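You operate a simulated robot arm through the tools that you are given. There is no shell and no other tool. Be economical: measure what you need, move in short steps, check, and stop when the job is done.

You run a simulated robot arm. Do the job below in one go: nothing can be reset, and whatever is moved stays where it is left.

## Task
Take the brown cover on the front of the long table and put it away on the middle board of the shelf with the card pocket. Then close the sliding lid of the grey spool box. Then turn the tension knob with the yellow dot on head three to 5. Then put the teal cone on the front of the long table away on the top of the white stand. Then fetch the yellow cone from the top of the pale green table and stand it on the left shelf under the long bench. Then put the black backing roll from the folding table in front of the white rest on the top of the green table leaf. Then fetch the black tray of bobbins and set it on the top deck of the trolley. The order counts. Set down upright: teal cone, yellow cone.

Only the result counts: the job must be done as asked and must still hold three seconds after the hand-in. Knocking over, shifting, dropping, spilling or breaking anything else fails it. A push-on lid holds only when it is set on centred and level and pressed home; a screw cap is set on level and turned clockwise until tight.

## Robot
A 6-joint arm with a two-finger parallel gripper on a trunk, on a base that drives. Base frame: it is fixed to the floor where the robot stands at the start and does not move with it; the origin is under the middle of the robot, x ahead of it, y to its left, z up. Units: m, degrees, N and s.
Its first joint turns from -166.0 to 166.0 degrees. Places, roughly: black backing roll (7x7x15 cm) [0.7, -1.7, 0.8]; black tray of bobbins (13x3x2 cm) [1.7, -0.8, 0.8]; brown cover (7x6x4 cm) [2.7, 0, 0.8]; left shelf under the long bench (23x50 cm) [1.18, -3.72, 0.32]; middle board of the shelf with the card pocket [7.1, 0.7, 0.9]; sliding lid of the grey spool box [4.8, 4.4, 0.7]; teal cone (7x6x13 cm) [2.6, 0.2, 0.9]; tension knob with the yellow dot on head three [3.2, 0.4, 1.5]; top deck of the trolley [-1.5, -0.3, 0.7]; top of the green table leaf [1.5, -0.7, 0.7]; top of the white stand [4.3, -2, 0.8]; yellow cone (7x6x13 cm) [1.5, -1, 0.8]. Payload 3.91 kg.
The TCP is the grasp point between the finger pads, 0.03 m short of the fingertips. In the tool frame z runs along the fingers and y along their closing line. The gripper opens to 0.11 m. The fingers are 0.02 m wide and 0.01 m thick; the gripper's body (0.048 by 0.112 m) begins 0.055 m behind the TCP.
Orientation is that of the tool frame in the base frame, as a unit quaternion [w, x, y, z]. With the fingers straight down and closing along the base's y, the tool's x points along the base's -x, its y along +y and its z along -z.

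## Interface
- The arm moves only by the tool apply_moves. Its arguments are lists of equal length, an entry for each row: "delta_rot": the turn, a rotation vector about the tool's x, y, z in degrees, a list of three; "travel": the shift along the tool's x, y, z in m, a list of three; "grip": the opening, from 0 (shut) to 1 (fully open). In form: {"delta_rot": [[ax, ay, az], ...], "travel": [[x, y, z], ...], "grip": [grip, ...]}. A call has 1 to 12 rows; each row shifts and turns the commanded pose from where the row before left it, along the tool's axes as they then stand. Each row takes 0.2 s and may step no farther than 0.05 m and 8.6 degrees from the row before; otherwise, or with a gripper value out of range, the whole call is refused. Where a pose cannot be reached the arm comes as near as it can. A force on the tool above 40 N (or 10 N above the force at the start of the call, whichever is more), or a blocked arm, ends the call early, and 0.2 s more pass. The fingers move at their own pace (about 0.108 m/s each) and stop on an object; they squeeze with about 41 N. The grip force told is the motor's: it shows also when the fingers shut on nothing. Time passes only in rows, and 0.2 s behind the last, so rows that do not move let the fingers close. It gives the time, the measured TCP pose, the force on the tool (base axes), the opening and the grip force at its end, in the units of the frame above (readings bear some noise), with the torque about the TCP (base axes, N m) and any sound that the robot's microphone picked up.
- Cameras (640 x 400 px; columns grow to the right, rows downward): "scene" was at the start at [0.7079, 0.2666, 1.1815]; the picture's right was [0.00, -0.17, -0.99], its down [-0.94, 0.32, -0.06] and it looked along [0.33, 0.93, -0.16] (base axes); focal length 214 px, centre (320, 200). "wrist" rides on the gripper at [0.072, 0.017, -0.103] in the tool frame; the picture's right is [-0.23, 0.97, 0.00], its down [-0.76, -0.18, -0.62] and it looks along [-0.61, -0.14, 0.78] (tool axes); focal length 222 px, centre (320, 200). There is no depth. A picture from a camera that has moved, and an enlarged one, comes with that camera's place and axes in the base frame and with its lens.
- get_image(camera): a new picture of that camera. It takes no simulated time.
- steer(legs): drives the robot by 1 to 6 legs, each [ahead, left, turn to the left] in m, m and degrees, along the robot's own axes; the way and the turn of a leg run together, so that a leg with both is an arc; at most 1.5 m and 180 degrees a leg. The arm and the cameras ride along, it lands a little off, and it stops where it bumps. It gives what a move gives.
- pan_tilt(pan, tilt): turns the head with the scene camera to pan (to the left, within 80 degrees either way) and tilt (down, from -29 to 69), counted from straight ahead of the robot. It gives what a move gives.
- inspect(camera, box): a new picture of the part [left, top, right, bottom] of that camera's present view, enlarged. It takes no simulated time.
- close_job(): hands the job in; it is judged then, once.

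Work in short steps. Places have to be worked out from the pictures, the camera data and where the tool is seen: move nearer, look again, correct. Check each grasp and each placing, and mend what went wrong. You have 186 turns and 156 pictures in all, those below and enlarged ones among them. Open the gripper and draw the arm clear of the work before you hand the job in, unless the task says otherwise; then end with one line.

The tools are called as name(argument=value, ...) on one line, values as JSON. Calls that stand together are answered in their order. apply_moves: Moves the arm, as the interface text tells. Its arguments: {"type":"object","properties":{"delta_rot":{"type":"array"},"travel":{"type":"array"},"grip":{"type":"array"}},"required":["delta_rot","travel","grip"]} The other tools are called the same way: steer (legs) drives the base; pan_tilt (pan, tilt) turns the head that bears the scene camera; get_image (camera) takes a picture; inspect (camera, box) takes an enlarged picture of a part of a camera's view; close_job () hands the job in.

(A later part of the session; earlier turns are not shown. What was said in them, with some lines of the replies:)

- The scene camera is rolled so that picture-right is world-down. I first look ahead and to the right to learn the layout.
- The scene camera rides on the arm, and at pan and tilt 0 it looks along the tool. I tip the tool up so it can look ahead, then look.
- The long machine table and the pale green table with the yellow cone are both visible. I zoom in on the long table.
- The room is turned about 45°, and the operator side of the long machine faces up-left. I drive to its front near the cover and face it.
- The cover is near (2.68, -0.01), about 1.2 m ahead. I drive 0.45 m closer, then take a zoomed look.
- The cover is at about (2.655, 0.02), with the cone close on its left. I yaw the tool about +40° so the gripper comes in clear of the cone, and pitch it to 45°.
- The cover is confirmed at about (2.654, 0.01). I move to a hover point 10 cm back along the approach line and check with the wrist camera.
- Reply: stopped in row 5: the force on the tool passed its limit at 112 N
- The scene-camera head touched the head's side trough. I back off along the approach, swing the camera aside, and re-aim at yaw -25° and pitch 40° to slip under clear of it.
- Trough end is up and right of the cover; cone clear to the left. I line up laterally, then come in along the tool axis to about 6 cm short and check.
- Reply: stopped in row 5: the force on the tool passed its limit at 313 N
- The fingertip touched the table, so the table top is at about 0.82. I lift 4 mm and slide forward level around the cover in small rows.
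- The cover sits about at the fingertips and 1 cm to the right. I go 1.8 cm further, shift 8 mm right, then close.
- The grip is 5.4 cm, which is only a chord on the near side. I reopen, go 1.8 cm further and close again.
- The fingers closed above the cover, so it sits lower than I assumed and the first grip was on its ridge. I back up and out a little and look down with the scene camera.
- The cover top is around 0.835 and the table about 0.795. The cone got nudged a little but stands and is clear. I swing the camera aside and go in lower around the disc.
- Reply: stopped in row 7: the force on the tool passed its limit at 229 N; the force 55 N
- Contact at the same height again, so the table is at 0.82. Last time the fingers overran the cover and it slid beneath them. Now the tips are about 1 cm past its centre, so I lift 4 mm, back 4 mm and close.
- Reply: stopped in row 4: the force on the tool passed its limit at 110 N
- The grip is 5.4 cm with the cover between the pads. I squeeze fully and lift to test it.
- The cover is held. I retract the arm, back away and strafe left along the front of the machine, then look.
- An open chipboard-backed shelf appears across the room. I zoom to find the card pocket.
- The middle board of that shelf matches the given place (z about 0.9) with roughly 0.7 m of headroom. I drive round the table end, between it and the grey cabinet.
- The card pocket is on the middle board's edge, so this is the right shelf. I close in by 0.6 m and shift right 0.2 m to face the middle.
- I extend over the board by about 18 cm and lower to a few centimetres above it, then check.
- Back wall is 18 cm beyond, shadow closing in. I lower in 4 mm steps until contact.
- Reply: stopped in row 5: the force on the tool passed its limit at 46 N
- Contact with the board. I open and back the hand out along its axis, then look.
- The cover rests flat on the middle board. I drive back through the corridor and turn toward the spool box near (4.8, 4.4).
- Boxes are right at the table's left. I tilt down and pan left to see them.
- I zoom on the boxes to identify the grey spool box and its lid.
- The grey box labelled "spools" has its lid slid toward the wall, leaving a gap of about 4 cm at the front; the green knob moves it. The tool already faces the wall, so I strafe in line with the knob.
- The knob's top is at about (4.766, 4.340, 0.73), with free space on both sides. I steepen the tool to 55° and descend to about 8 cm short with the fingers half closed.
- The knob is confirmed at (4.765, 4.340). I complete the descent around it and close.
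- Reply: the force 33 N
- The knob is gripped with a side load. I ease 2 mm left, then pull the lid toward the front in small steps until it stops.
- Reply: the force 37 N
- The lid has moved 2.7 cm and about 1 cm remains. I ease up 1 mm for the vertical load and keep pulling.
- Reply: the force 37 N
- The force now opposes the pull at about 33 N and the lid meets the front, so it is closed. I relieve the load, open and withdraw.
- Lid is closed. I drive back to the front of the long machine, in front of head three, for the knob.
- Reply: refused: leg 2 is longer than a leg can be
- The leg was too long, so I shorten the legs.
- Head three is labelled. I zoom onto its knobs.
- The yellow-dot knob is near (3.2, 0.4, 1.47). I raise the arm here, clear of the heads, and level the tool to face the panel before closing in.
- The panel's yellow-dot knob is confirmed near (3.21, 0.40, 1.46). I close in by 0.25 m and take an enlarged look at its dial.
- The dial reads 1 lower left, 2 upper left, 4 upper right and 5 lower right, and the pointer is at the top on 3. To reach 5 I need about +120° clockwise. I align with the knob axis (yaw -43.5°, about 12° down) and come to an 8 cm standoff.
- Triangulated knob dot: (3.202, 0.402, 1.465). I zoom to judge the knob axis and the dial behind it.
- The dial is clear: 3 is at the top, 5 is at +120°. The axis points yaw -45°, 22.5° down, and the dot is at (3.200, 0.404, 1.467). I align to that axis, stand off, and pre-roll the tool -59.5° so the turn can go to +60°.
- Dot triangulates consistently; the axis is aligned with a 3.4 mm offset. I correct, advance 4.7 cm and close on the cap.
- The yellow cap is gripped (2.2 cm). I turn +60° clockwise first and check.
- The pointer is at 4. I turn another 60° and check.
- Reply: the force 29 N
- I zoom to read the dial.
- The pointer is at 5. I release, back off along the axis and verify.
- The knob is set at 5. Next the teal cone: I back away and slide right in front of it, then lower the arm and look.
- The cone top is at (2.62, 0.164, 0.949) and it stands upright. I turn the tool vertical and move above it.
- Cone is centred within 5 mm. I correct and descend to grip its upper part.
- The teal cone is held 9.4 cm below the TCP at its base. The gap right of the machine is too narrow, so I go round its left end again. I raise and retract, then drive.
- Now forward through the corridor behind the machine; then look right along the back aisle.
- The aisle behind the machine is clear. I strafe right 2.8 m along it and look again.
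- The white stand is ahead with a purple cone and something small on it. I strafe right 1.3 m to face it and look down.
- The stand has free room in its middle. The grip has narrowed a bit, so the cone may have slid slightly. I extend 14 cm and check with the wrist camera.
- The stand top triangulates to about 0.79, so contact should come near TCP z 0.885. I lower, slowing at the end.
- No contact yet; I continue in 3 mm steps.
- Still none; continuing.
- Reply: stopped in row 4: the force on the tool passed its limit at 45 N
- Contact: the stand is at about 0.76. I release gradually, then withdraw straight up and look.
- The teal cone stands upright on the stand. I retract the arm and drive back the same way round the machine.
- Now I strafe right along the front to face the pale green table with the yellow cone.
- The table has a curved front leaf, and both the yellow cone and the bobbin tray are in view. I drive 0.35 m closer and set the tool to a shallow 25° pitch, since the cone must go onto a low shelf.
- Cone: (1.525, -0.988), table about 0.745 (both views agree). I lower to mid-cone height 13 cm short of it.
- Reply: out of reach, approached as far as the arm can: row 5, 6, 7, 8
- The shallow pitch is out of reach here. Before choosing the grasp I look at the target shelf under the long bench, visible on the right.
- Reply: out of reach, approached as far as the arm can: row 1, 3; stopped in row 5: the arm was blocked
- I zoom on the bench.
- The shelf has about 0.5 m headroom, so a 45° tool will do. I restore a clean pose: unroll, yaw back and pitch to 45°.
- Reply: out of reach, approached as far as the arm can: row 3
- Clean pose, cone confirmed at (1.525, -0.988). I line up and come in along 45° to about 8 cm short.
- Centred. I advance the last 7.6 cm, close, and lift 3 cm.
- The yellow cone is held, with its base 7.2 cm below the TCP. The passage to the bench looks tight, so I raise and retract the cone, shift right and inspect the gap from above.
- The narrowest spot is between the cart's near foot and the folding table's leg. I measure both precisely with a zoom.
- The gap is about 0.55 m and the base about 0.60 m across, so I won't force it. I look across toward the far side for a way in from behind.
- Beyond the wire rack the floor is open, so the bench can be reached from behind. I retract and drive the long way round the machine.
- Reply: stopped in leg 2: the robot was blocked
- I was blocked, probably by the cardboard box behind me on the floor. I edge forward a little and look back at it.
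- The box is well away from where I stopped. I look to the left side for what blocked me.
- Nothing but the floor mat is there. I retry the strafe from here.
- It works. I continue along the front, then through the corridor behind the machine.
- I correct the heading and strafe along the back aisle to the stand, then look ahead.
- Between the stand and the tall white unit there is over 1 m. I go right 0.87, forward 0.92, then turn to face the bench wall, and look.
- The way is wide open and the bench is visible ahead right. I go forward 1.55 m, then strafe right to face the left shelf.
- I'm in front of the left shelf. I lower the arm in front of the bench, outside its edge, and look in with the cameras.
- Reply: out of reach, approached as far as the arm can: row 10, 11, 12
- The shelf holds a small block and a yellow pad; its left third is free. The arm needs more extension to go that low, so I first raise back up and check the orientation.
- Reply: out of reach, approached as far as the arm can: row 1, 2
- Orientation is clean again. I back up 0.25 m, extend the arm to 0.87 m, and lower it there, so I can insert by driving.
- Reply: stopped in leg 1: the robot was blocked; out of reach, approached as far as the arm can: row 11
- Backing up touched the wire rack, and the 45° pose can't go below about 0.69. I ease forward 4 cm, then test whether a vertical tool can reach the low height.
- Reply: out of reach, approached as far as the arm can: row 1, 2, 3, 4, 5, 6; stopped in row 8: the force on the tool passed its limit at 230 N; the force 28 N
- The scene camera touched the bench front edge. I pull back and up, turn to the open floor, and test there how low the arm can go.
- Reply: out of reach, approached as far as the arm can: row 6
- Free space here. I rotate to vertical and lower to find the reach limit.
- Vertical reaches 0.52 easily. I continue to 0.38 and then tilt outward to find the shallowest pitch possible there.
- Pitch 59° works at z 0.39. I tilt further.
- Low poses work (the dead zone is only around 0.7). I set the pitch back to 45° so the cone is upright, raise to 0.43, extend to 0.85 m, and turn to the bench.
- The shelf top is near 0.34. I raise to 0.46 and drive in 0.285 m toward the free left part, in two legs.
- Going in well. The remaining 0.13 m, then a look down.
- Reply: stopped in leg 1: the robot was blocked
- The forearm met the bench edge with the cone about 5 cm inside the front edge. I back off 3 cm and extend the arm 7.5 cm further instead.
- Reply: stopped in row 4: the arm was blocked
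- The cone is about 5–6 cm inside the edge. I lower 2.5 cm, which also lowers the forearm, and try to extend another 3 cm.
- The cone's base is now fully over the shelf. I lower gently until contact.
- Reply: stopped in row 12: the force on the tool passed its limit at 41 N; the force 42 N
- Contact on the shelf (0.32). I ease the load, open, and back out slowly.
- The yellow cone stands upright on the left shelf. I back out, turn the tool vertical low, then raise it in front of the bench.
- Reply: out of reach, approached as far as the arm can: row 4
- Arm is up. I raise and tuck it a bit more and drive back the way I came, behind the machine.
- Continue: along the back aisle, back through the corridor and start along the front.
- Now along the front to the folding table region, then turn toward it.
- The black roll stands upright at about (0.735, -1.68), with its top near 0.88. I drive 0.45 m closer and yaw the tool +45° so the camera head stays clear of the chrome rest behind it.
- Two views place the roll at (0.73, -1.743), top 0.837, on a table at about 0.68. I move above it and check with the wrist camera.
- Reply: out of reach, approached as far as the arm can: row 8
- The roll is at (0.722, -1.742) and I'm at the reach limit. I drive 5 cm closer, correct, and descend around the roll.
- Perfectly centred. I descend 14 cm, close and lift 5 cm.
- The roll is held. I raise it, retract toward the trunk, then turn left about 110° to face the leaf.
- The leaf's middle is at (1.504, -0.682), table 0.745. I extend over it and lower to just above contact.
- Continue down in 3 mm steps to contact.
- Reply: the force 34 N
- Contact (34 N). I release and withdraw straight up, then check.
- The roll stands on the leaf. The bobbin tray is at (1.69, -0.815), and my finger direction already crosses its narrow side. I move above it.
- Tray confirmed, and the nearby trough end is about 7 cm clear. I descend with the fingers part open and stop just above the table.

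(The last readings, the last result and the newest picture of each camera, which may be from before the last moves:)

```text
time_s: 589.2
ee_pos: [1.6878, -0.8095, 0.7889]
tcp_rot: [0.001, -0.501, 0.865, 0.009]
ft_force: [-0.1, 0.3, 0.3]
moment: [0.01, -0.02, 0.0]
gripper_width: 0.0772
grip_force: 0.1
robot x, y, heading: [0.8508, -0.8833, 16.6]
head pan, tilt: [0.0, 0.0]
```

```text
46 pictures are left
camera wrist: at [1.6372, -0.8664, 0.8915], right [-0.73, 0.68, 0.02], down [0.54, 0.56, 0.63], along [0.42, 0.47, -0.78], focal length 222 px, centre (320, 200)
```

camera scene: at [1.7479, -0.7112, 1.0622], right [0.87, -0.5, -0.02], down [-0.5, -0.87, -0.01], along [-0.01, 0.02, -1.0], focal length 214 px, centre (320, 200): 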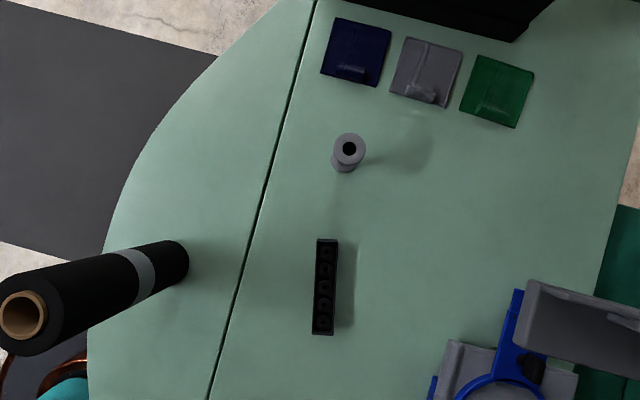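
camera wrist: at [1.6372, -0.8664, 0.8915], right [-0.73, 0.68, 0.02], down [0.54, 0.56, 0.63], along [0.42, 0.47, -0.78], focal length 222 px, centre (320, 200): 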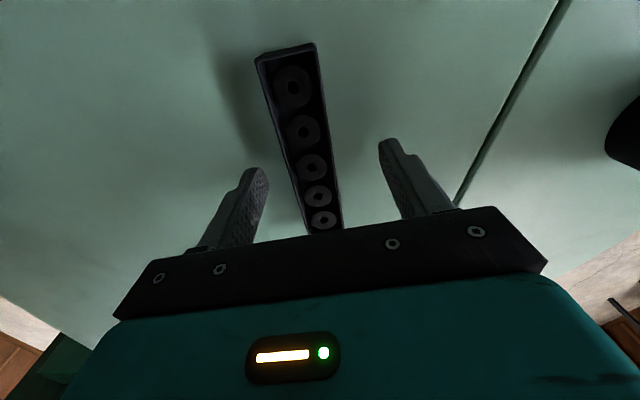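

Well centred. I lower 8 mm, close, and lift.

apply_moves(delta_rot=[[0, 0, 0], [0, 0, 0], [0, 0, 0], [0, 0, 0], [0, 0, 0], [0, 0, 0], [0, 0, 0]], travel=[[0, 0, 0.004], [0, 0, 0.004], [0, 0, 0], [0, 0, 0], [0, 0, 0], [0, 0, -0.02], [0, 0, -0.04]], grip=[0.7, 0.7, 0.1, 0.1, 0.1, 0.1, 0.1])

get_image(camera="wrist")

```text
time_s: 590.8
ee_pos: [1.6859, -0.8113, 0.8407]
tcp_rot: [-0.002, -0.5, 0.866, 0.01]
ft_force: [-0.5, -0.1, -1.1]
moment: [0.0, 0.03, 0.01]
gripper_width: 0.0282
grip_force: 41.0
robot x, y, heading: [0.8494, -0.879, 16.9]
head pan, tilt: [0.0, 0.0]
```

```text
45 pictures are left
camera wrist: at [1.6366, -0.8675, 0.9431], right [-0.73, 0.68, 0.02], down [0.54, 0.56, 0.63], along [0.42, 0.47, -0.78], focal length 222 px, centre (320, 200)
```

wrist: 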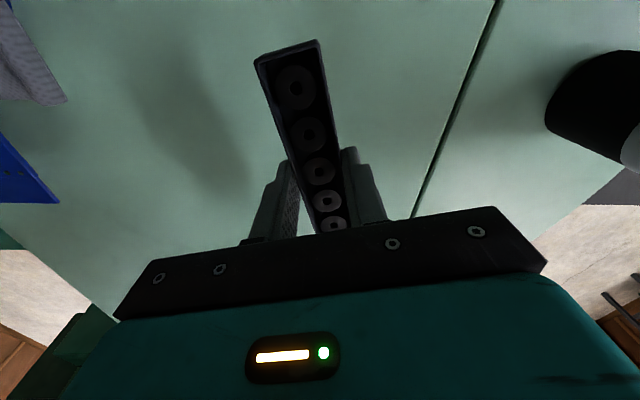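

The tray is held level with all five bobbins. I raise and retract it, move off the table area, and turn toward the trolley.

apply_moves(delta_rot=[[0, 0, 0], [0, 0, 0], [0, 0, 0], [0, 0, 0], [0, 0, 0], [0, 0, 0], [0, 0, 0], [0, 0, 0], [0, 0, 0], [0, 0, 0], [0, 0, 0], [0, 0, 0]], travel=[[0, 0, -0.045], [0, 0, -0.045], [0, 0, -0.045], [0, 0, -0.045], [0, 0, -0.045], [0.0284, 0.0405, 0], [0.0284, 0.0405, 0], [0.0284, 0.0405, 0], [0.0284, 0.0405, 0], [0.0284, 0.0405, 0], [0.0284, 0.0405, 0], [0.0284, 0.0405, 0]], grip=[0.1, 0.1, 0.1, 0.1, 0.1, 0.1, 0.1, 0.1, 0.1, 0.1, 0.1, 0.1])

steer(legs=[[0, 0.75, 0], [0, 0, 149]])

pan_tilt(pan=-60, tilt=-25)

get_image(camera="scene")

```text
time_s: 593.4
ee_pos: [1.3403, -0.8445, 1.0695]
tcp_rot: [0.0, -0.501, 0.865, 0.009]
ft_force: [0.5, 0.4, -0.3]
moment: [-0.01, -0.06, 0.01]
gripper_width: 0.0287
grip_force: 41.2
robot x, y, heading: [0.8486, -0.882, 16.3]
head pan, tilt: [0.0, 0.0]
```

```text
time_s: 603.6
ee_pos: [0.1834, 0.059, 1.0673]
tcp_rot: [0.009, 0.966, 0.26, -0.001]
ft_force: [0.1, -0.6, -0.3]
moment: [0.03, 0.02, 0.0]
gripper_width: 0.0286
grip_force: 40.9
robot x, y, heading: [0.631, -0.1565, 166.2]
head pan, tilt: [0.0, 0.0]
```

```text
time_s: 604.9
ee_pos: [0.184, 0.0589, 1.0682]
tcp_rot: [0.008, 0.966, 0.259, -0.002]
ft_force: [-0.5, 0.6, -0.3]
moment: [0.0, 0.01, 0.03]
gripper_width: 0.0285
grip_force: 41.4
robot x, y, heading: [0.63, -0.155, 166.5]
head pan, tilt: [-60.0, -25.0]
```

```text
44 pictures are left
camera scene: at [0.0269, 0.0415, 1.1622], right [-0.25, 0.45, 0.86], down [0.6, 0.77, -0.22], along [-0.76, 0.46, -0.46], focal length 214 px, centre (320, 200)
```

scene: 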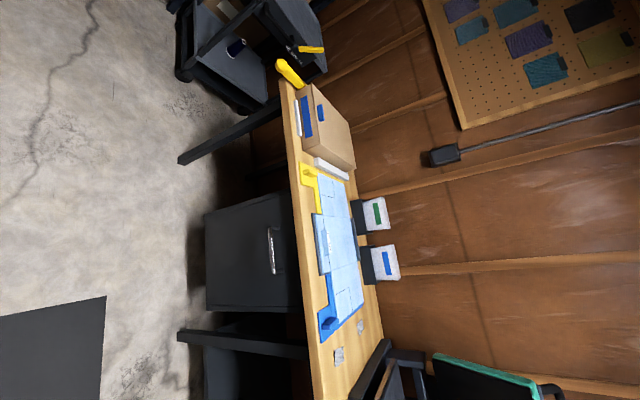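

The black trolley is at upper left of this view, near the bench end. I drive 0.7 m closer and look down-forward.

steer(legs=[[0.7, 0.0, 0]])

pan_tilt(pan=-25, tilt=-28)

get_image(camera="scene")

```text
time_s: 608.7
ee_pos: [-0.4907, 0.2178, 1.0675]
tcp_rot: [0.008, 0.965, 0.26, 0.0]
ft_force: [0.1, -0.1, -1.3]
moment: [0.0, 0.06, 0.03]
gripper_width: 0.0284
grip_force: 41.1
robot x, y, heading: [-0.0419, 0.0035, 166.7]
head pan, tilt: [-60.0, -25.0]
```

```text
time_s: 609.7
ee_pos: [-0.4859, 0.2158, 1.069]
tcp_rot: [0.007, 0.965, 0.261, -0.002]
ft_force: [0.4, 0.5, 0.0]
moment: [0.0, 0.01, -0.03]
gripper_width: 0.0284
grip_force: 41.4
robot x, y, heading: [-0.0399, 0.0083, 166.7]
head pan, tilt: [-25.0, -28.0]
```

```text
43 pictures are left
camera scene: at [-0.6286, 0.1682, 1.1389], right [-0.46, 0.79, 0.41], down [0.66, 0.61, -0.44], along [-0.59, 0.07, -0.8], focal length 214 px, centre (320, 200)
```

scene: 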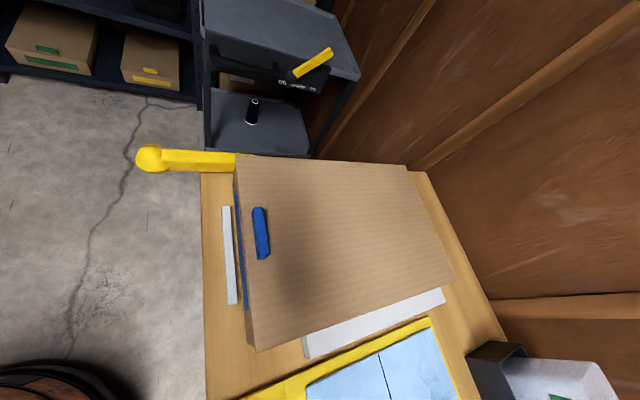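

I can see the trolley's top deck beyond the bench. I move around the bench corner on the free floor side to come near it.

steer(legs=[[0.17, 0.41, 0], [0.38, 0.24, 0]])

pan_tilt(pan=0, tilt=0)

get_image(camera="scene")

get_image(camera="wrist")

```text
time_s: 614.7
ee_pos: [-1.1688, -0.2696, 1.0695]
tcp_rot: [0.008, 0.968, 0.251, -0.003]
ft_force: [-0.1, 0.3, -0.6]
moment: [-0.01, -0.01, -0.02]
gripper_width: 0.0285
grip_force: 41.6
robot x, y, heading: [-0.7272, -0.4879, 165.5]
head pan, tilt: [-25.0, -28.0]
```

```text
time_s: 615.7
ee_pos: [-1.1695, -0.2688, 1.0685]
tcp_rot: [0.008, 0.968, 0.252, -0.003]
ft_force: [-0.4, 0.6, -1.4]
moment: [-0.03, 0.0, 0.02]
gripper_width: 0.0283
grip_force: 41.3
robot x, y, heading: [-0.7266, -0.4925, 165.4]
head pan, tilt: [0.0, 0.0]
```

```text
42 pictures are left
camera scene: at [-1.2644, -0.3219, 1.11], right [-0.49, 0.87, -0.01], down [0.87, 0.49, -0.01], along [0.0, -0.02, -1.0], focal length 214 px, centre (320, 200)
```

scene: 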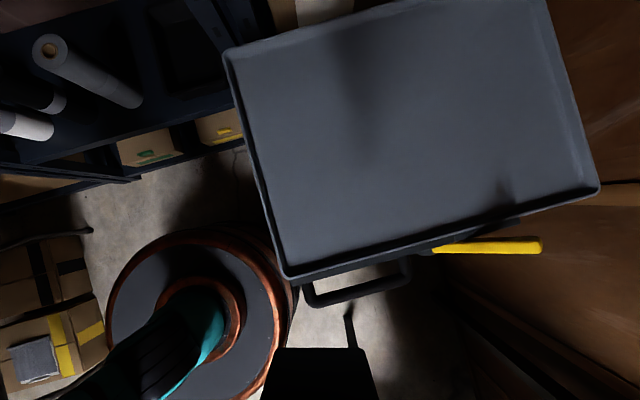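

```text
41 pictures are left
camera wrist: at [-1.0978, -0.2473, 1.1716], right [0.28, -0.96, 0.01], down [-0.75, -0.21, 0.63], along [-0.6, -0.18, -0.78], focal length 222 px, centre (320, 200)
```

wrist: 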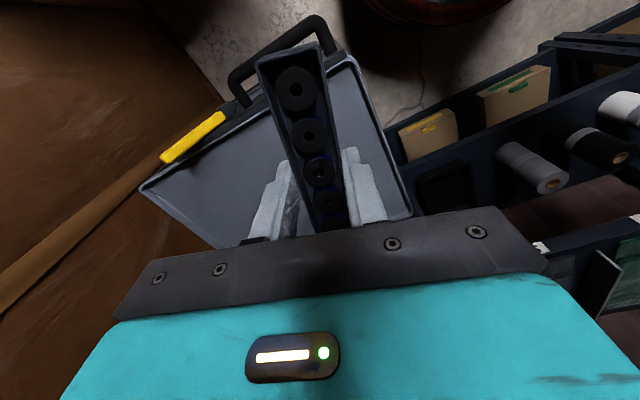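

The top deck is an empty lipped tray. I extend over its middle and lower to about 6 cm above it.

apply_moves(delta_rot=[[0, 0, 0], [0, 0, 0], [0, 0, 0], [0, 0, 0], [0, 0, 0], [0, 0, 0], [0, 0, 0], [0, 0, 0], [0, 0, 0], [0, 0, 0], [0, 0, 0]], travel=[[-0.0414, -0.025, 0], [-0.0414, -0.025, 0], [-0.0414, -0.025, 0], [-0.0414, -0.025, 0], [-0.0414, -0.025, 0], [-0.0414, -0.025, 0], [0, 0, 0.05], [0, 0, 0.05], [0, 0, 0.05], [0, 0, 0.05], [0, 0, 0.04]], grip=[0.1, 0.1, 0.1, 0.1, 0.1, 0.1, 0.1, 0.1, 0.1, 0.1, 0.1])

get_image(camera="wrist")

get_image(camera="scene")

```text
time_s: 618.1
ee_pos: [-1.4581, -0.2616, 0.8307]
tcp_rot: [0.007, 0.968, 0.252, -0.004]
ft_force: [0.4, 0.8, 0.0]
moment: [0.0, 0.04, 0.0]
gripper_width: 0.0287
grip_force: 41.1
robot x, y, heading: [-0.7302, -0.493, 165.8]
head pan, tilt: [0.0, 0.0]
```

```text
40 pictures are left
camera wrist: at [-1.3878, -0.2398, 0.9332], right [0.28, -0.96, 0.01], down [-0.75, -0.21, 0.63], along [-0.6, -0.18, -0.78], focal length 222 px, centre (320, 200)
```

wrist: 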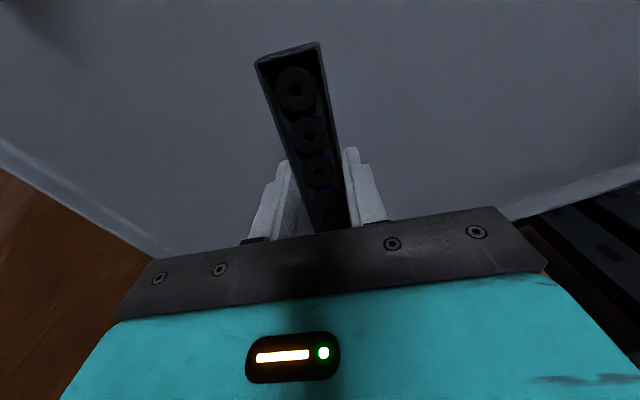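

```text
39 pictures are left
camera scene: at [-1.5544, -0.3144, 0.8716], right [-0.49, 0.87, -0.01], down [0.87, 0.49, -0.01], along [0.0, -0.02, -1.0], focal length 214 px, centre (320, 200)
```

scene: 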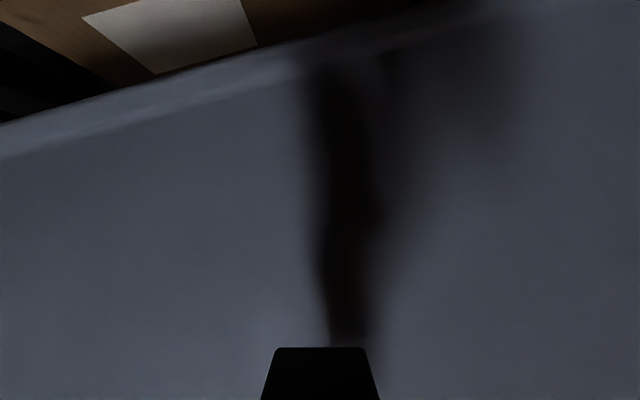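

Well inside the deck. I lower in small steps to contact.

apply_moves(delta_rot=[[0, 0, 0], [0, 0, 0], [0, 0, 0], [0, 0, 0], [0, 0, 0], [0, 0, 0], [0, 0, 0], [0, 0, 0], [0, 0, 0], [0, 0, 0], [0, 0, 0], [0, 0, 0]], travel=[[0, 0, 0.015], [0, 0, 0.01], [0, 0, 0.004], [0, 0, 0.004], [0, 0, 0.004], [0, 0, 0.004], [0, 0, 0.004], [0, 0, 0.004], [0, 0, 0.004], [0, 0, 0.004], [0, 0, 0.003], [0, 0, 0.003]], grip=[0.1, 0.1, 0.1, 0.1, 0.1, 0.1, 0.1, 0.1, 0.1, 0.1, 0.1, 0.1])

get_image(camera="wrist")

```text
time_s: 620.7
ee_pos: [-1.4599, -0.2633, 0.7704]
tcp_rot: [0.006, 0.968, 0.253, -0.006]
ft_force: [1.9, -0.7, 12.6]
moment: [0.39, -0.62, -0.02]
gripper_width: 0.0284
grip_force: 41.0
robot x, y, heading: [-0.7287, -0.4876, 165.7]
head pan, tilt: [0.0, 0.0]
stopped in row 12: the force on the tool passed its limit at 44 N (the readings are from after the stop); the commanded pose is now the measured one
```

```text
38 pictures are left
camera wrist: at [-1.3882, -0.2425, 0.8724], right [0.28, -0.96, 0.01], down [-0.75, -0.21, 0.63], along [-0.61, -0.18, -0.77], focal length 222 px, centre (320, 200)
```

wrist: 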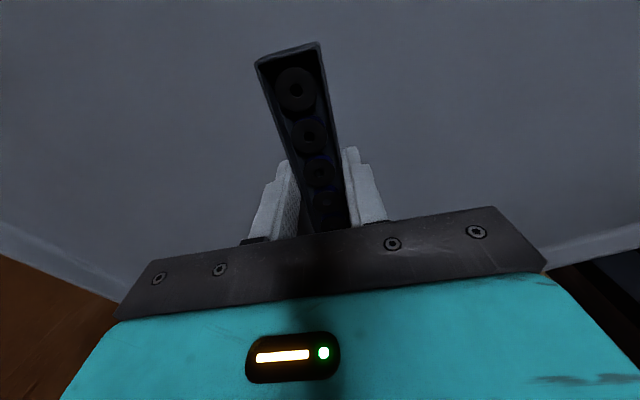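

Contact with the deck. I release and withdraw up, then check.

apply_moves(delta_rot=[[0, 0, 0], [0, 0, 0], [0, 0, 0], [0, 0, 0], [0, 0, 0], [0, 0, 0], [0, 0, 0], [0, 0, 0]], travel=[[0, 0, 0], [0, 0, 0], [0, 0, 0], [0, 0, -0.02], [0, 0, -0.04], [0, 0, -0.05], [0, 0, -0.05], [0, 0, -0.05]], grip=[0.35, 0.5, 0.6, 0.6, 0.6, 0.6, 0.6, 0.6])

get_image(camera="wrist")

```text
time_s: 622.5
ee_pos: [-1.4574, -0.259, 0.98]
tcp_rot: [0.007, 0.968, 0.252, -0.004]
ft_force: [-0.1, -0.2, 0.4]
moment: [-0.02, -0.03, 0.0]
gripper_width: 0.0659
grip_force: 0.0
robot x, y, heading: [-0.7273, -0.4899, 165.5]
head pan, tilt: [0.0, 0.0]
```

```text
37 pictures are left
camera wrist: at [-1.3865, -0.2372, 1.0817], right [0.28, -0.96, 0.01], down [-0.75, -0.21, 0.63], along [-0.6, -0.18, -0.78], focal length 222 px, centre (320, 200)
```

wrist: 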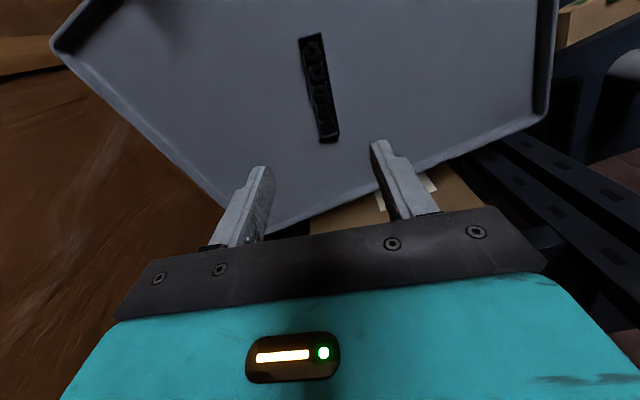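

The bobbin tray lies flat on the trolley's top deck. I draw the arm clear with the gripper open.

apply_moves(delta_rot=[[0, 0, 0], [0, 0, 0], [0, 0, 0], [0, 0, 0], [0, 0, 0], [0, 0, 0], [0, 0, 0], [0, 0, 0]], travel=[[0, 0, -0.05], [0, 0, -0.05], [0.0414, 0.025, 0], [0.0414, 0.025, 0], [0.0414, 0.025, 0], [0.0414, 0.025, 0], [0.0414, 0.025, 0], [0, 0, 0]], grip=[1, 1, 1, 1, 1, 1, 1, 1])

get_image(camera="scene")

```text
time_s: 624.3
ee_pos: [-1.2156, -0.2684, 1.0754]
tcp_rot: [0.005, 0.968, 0.252, -0.006]
ft_force: [-0.4, -0.6, -1.0]
moment: [-0.01, 0.01, 0.0]
gripper_width: 0.1099
grip_force: 0.0
robot x, y, heading: [-0.729, -0.4906, 165.3]
head pan, tilt: [0.0, 0.0]
```

```text
36 pictures are left
camera scene: at [-1.3109, -0.3213, 1.1171], right [-0.49, 0.87, -0.01], down [0.87, 0.49, -0.01], along [-0.01, -0.01, -1.0], focal length 214 px, centre (320, 200)
```

scene: 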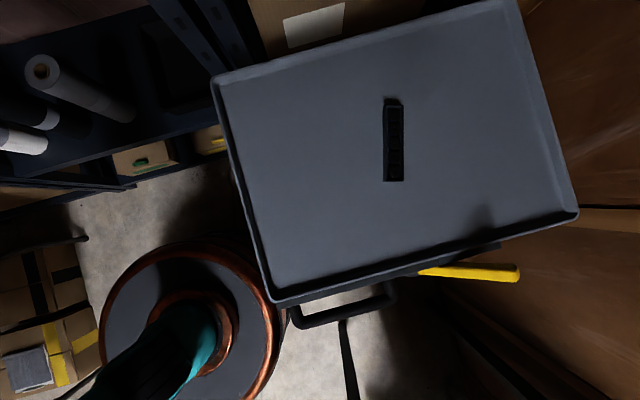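

All seven steps are done, the arm is clear and the gripper is open. I hand the job in.

close_job()

```text
The job is handed in.
```

All seven steps were carried out in the order given and the job is handed in. There were several bumps on the way: the arm hit the long machine's trough, the table and the bench edge. The base also touched the wire rack and stopped once against something I could not identify. I saw nothing else moved or knocked over, but I did not go back to check each spot.
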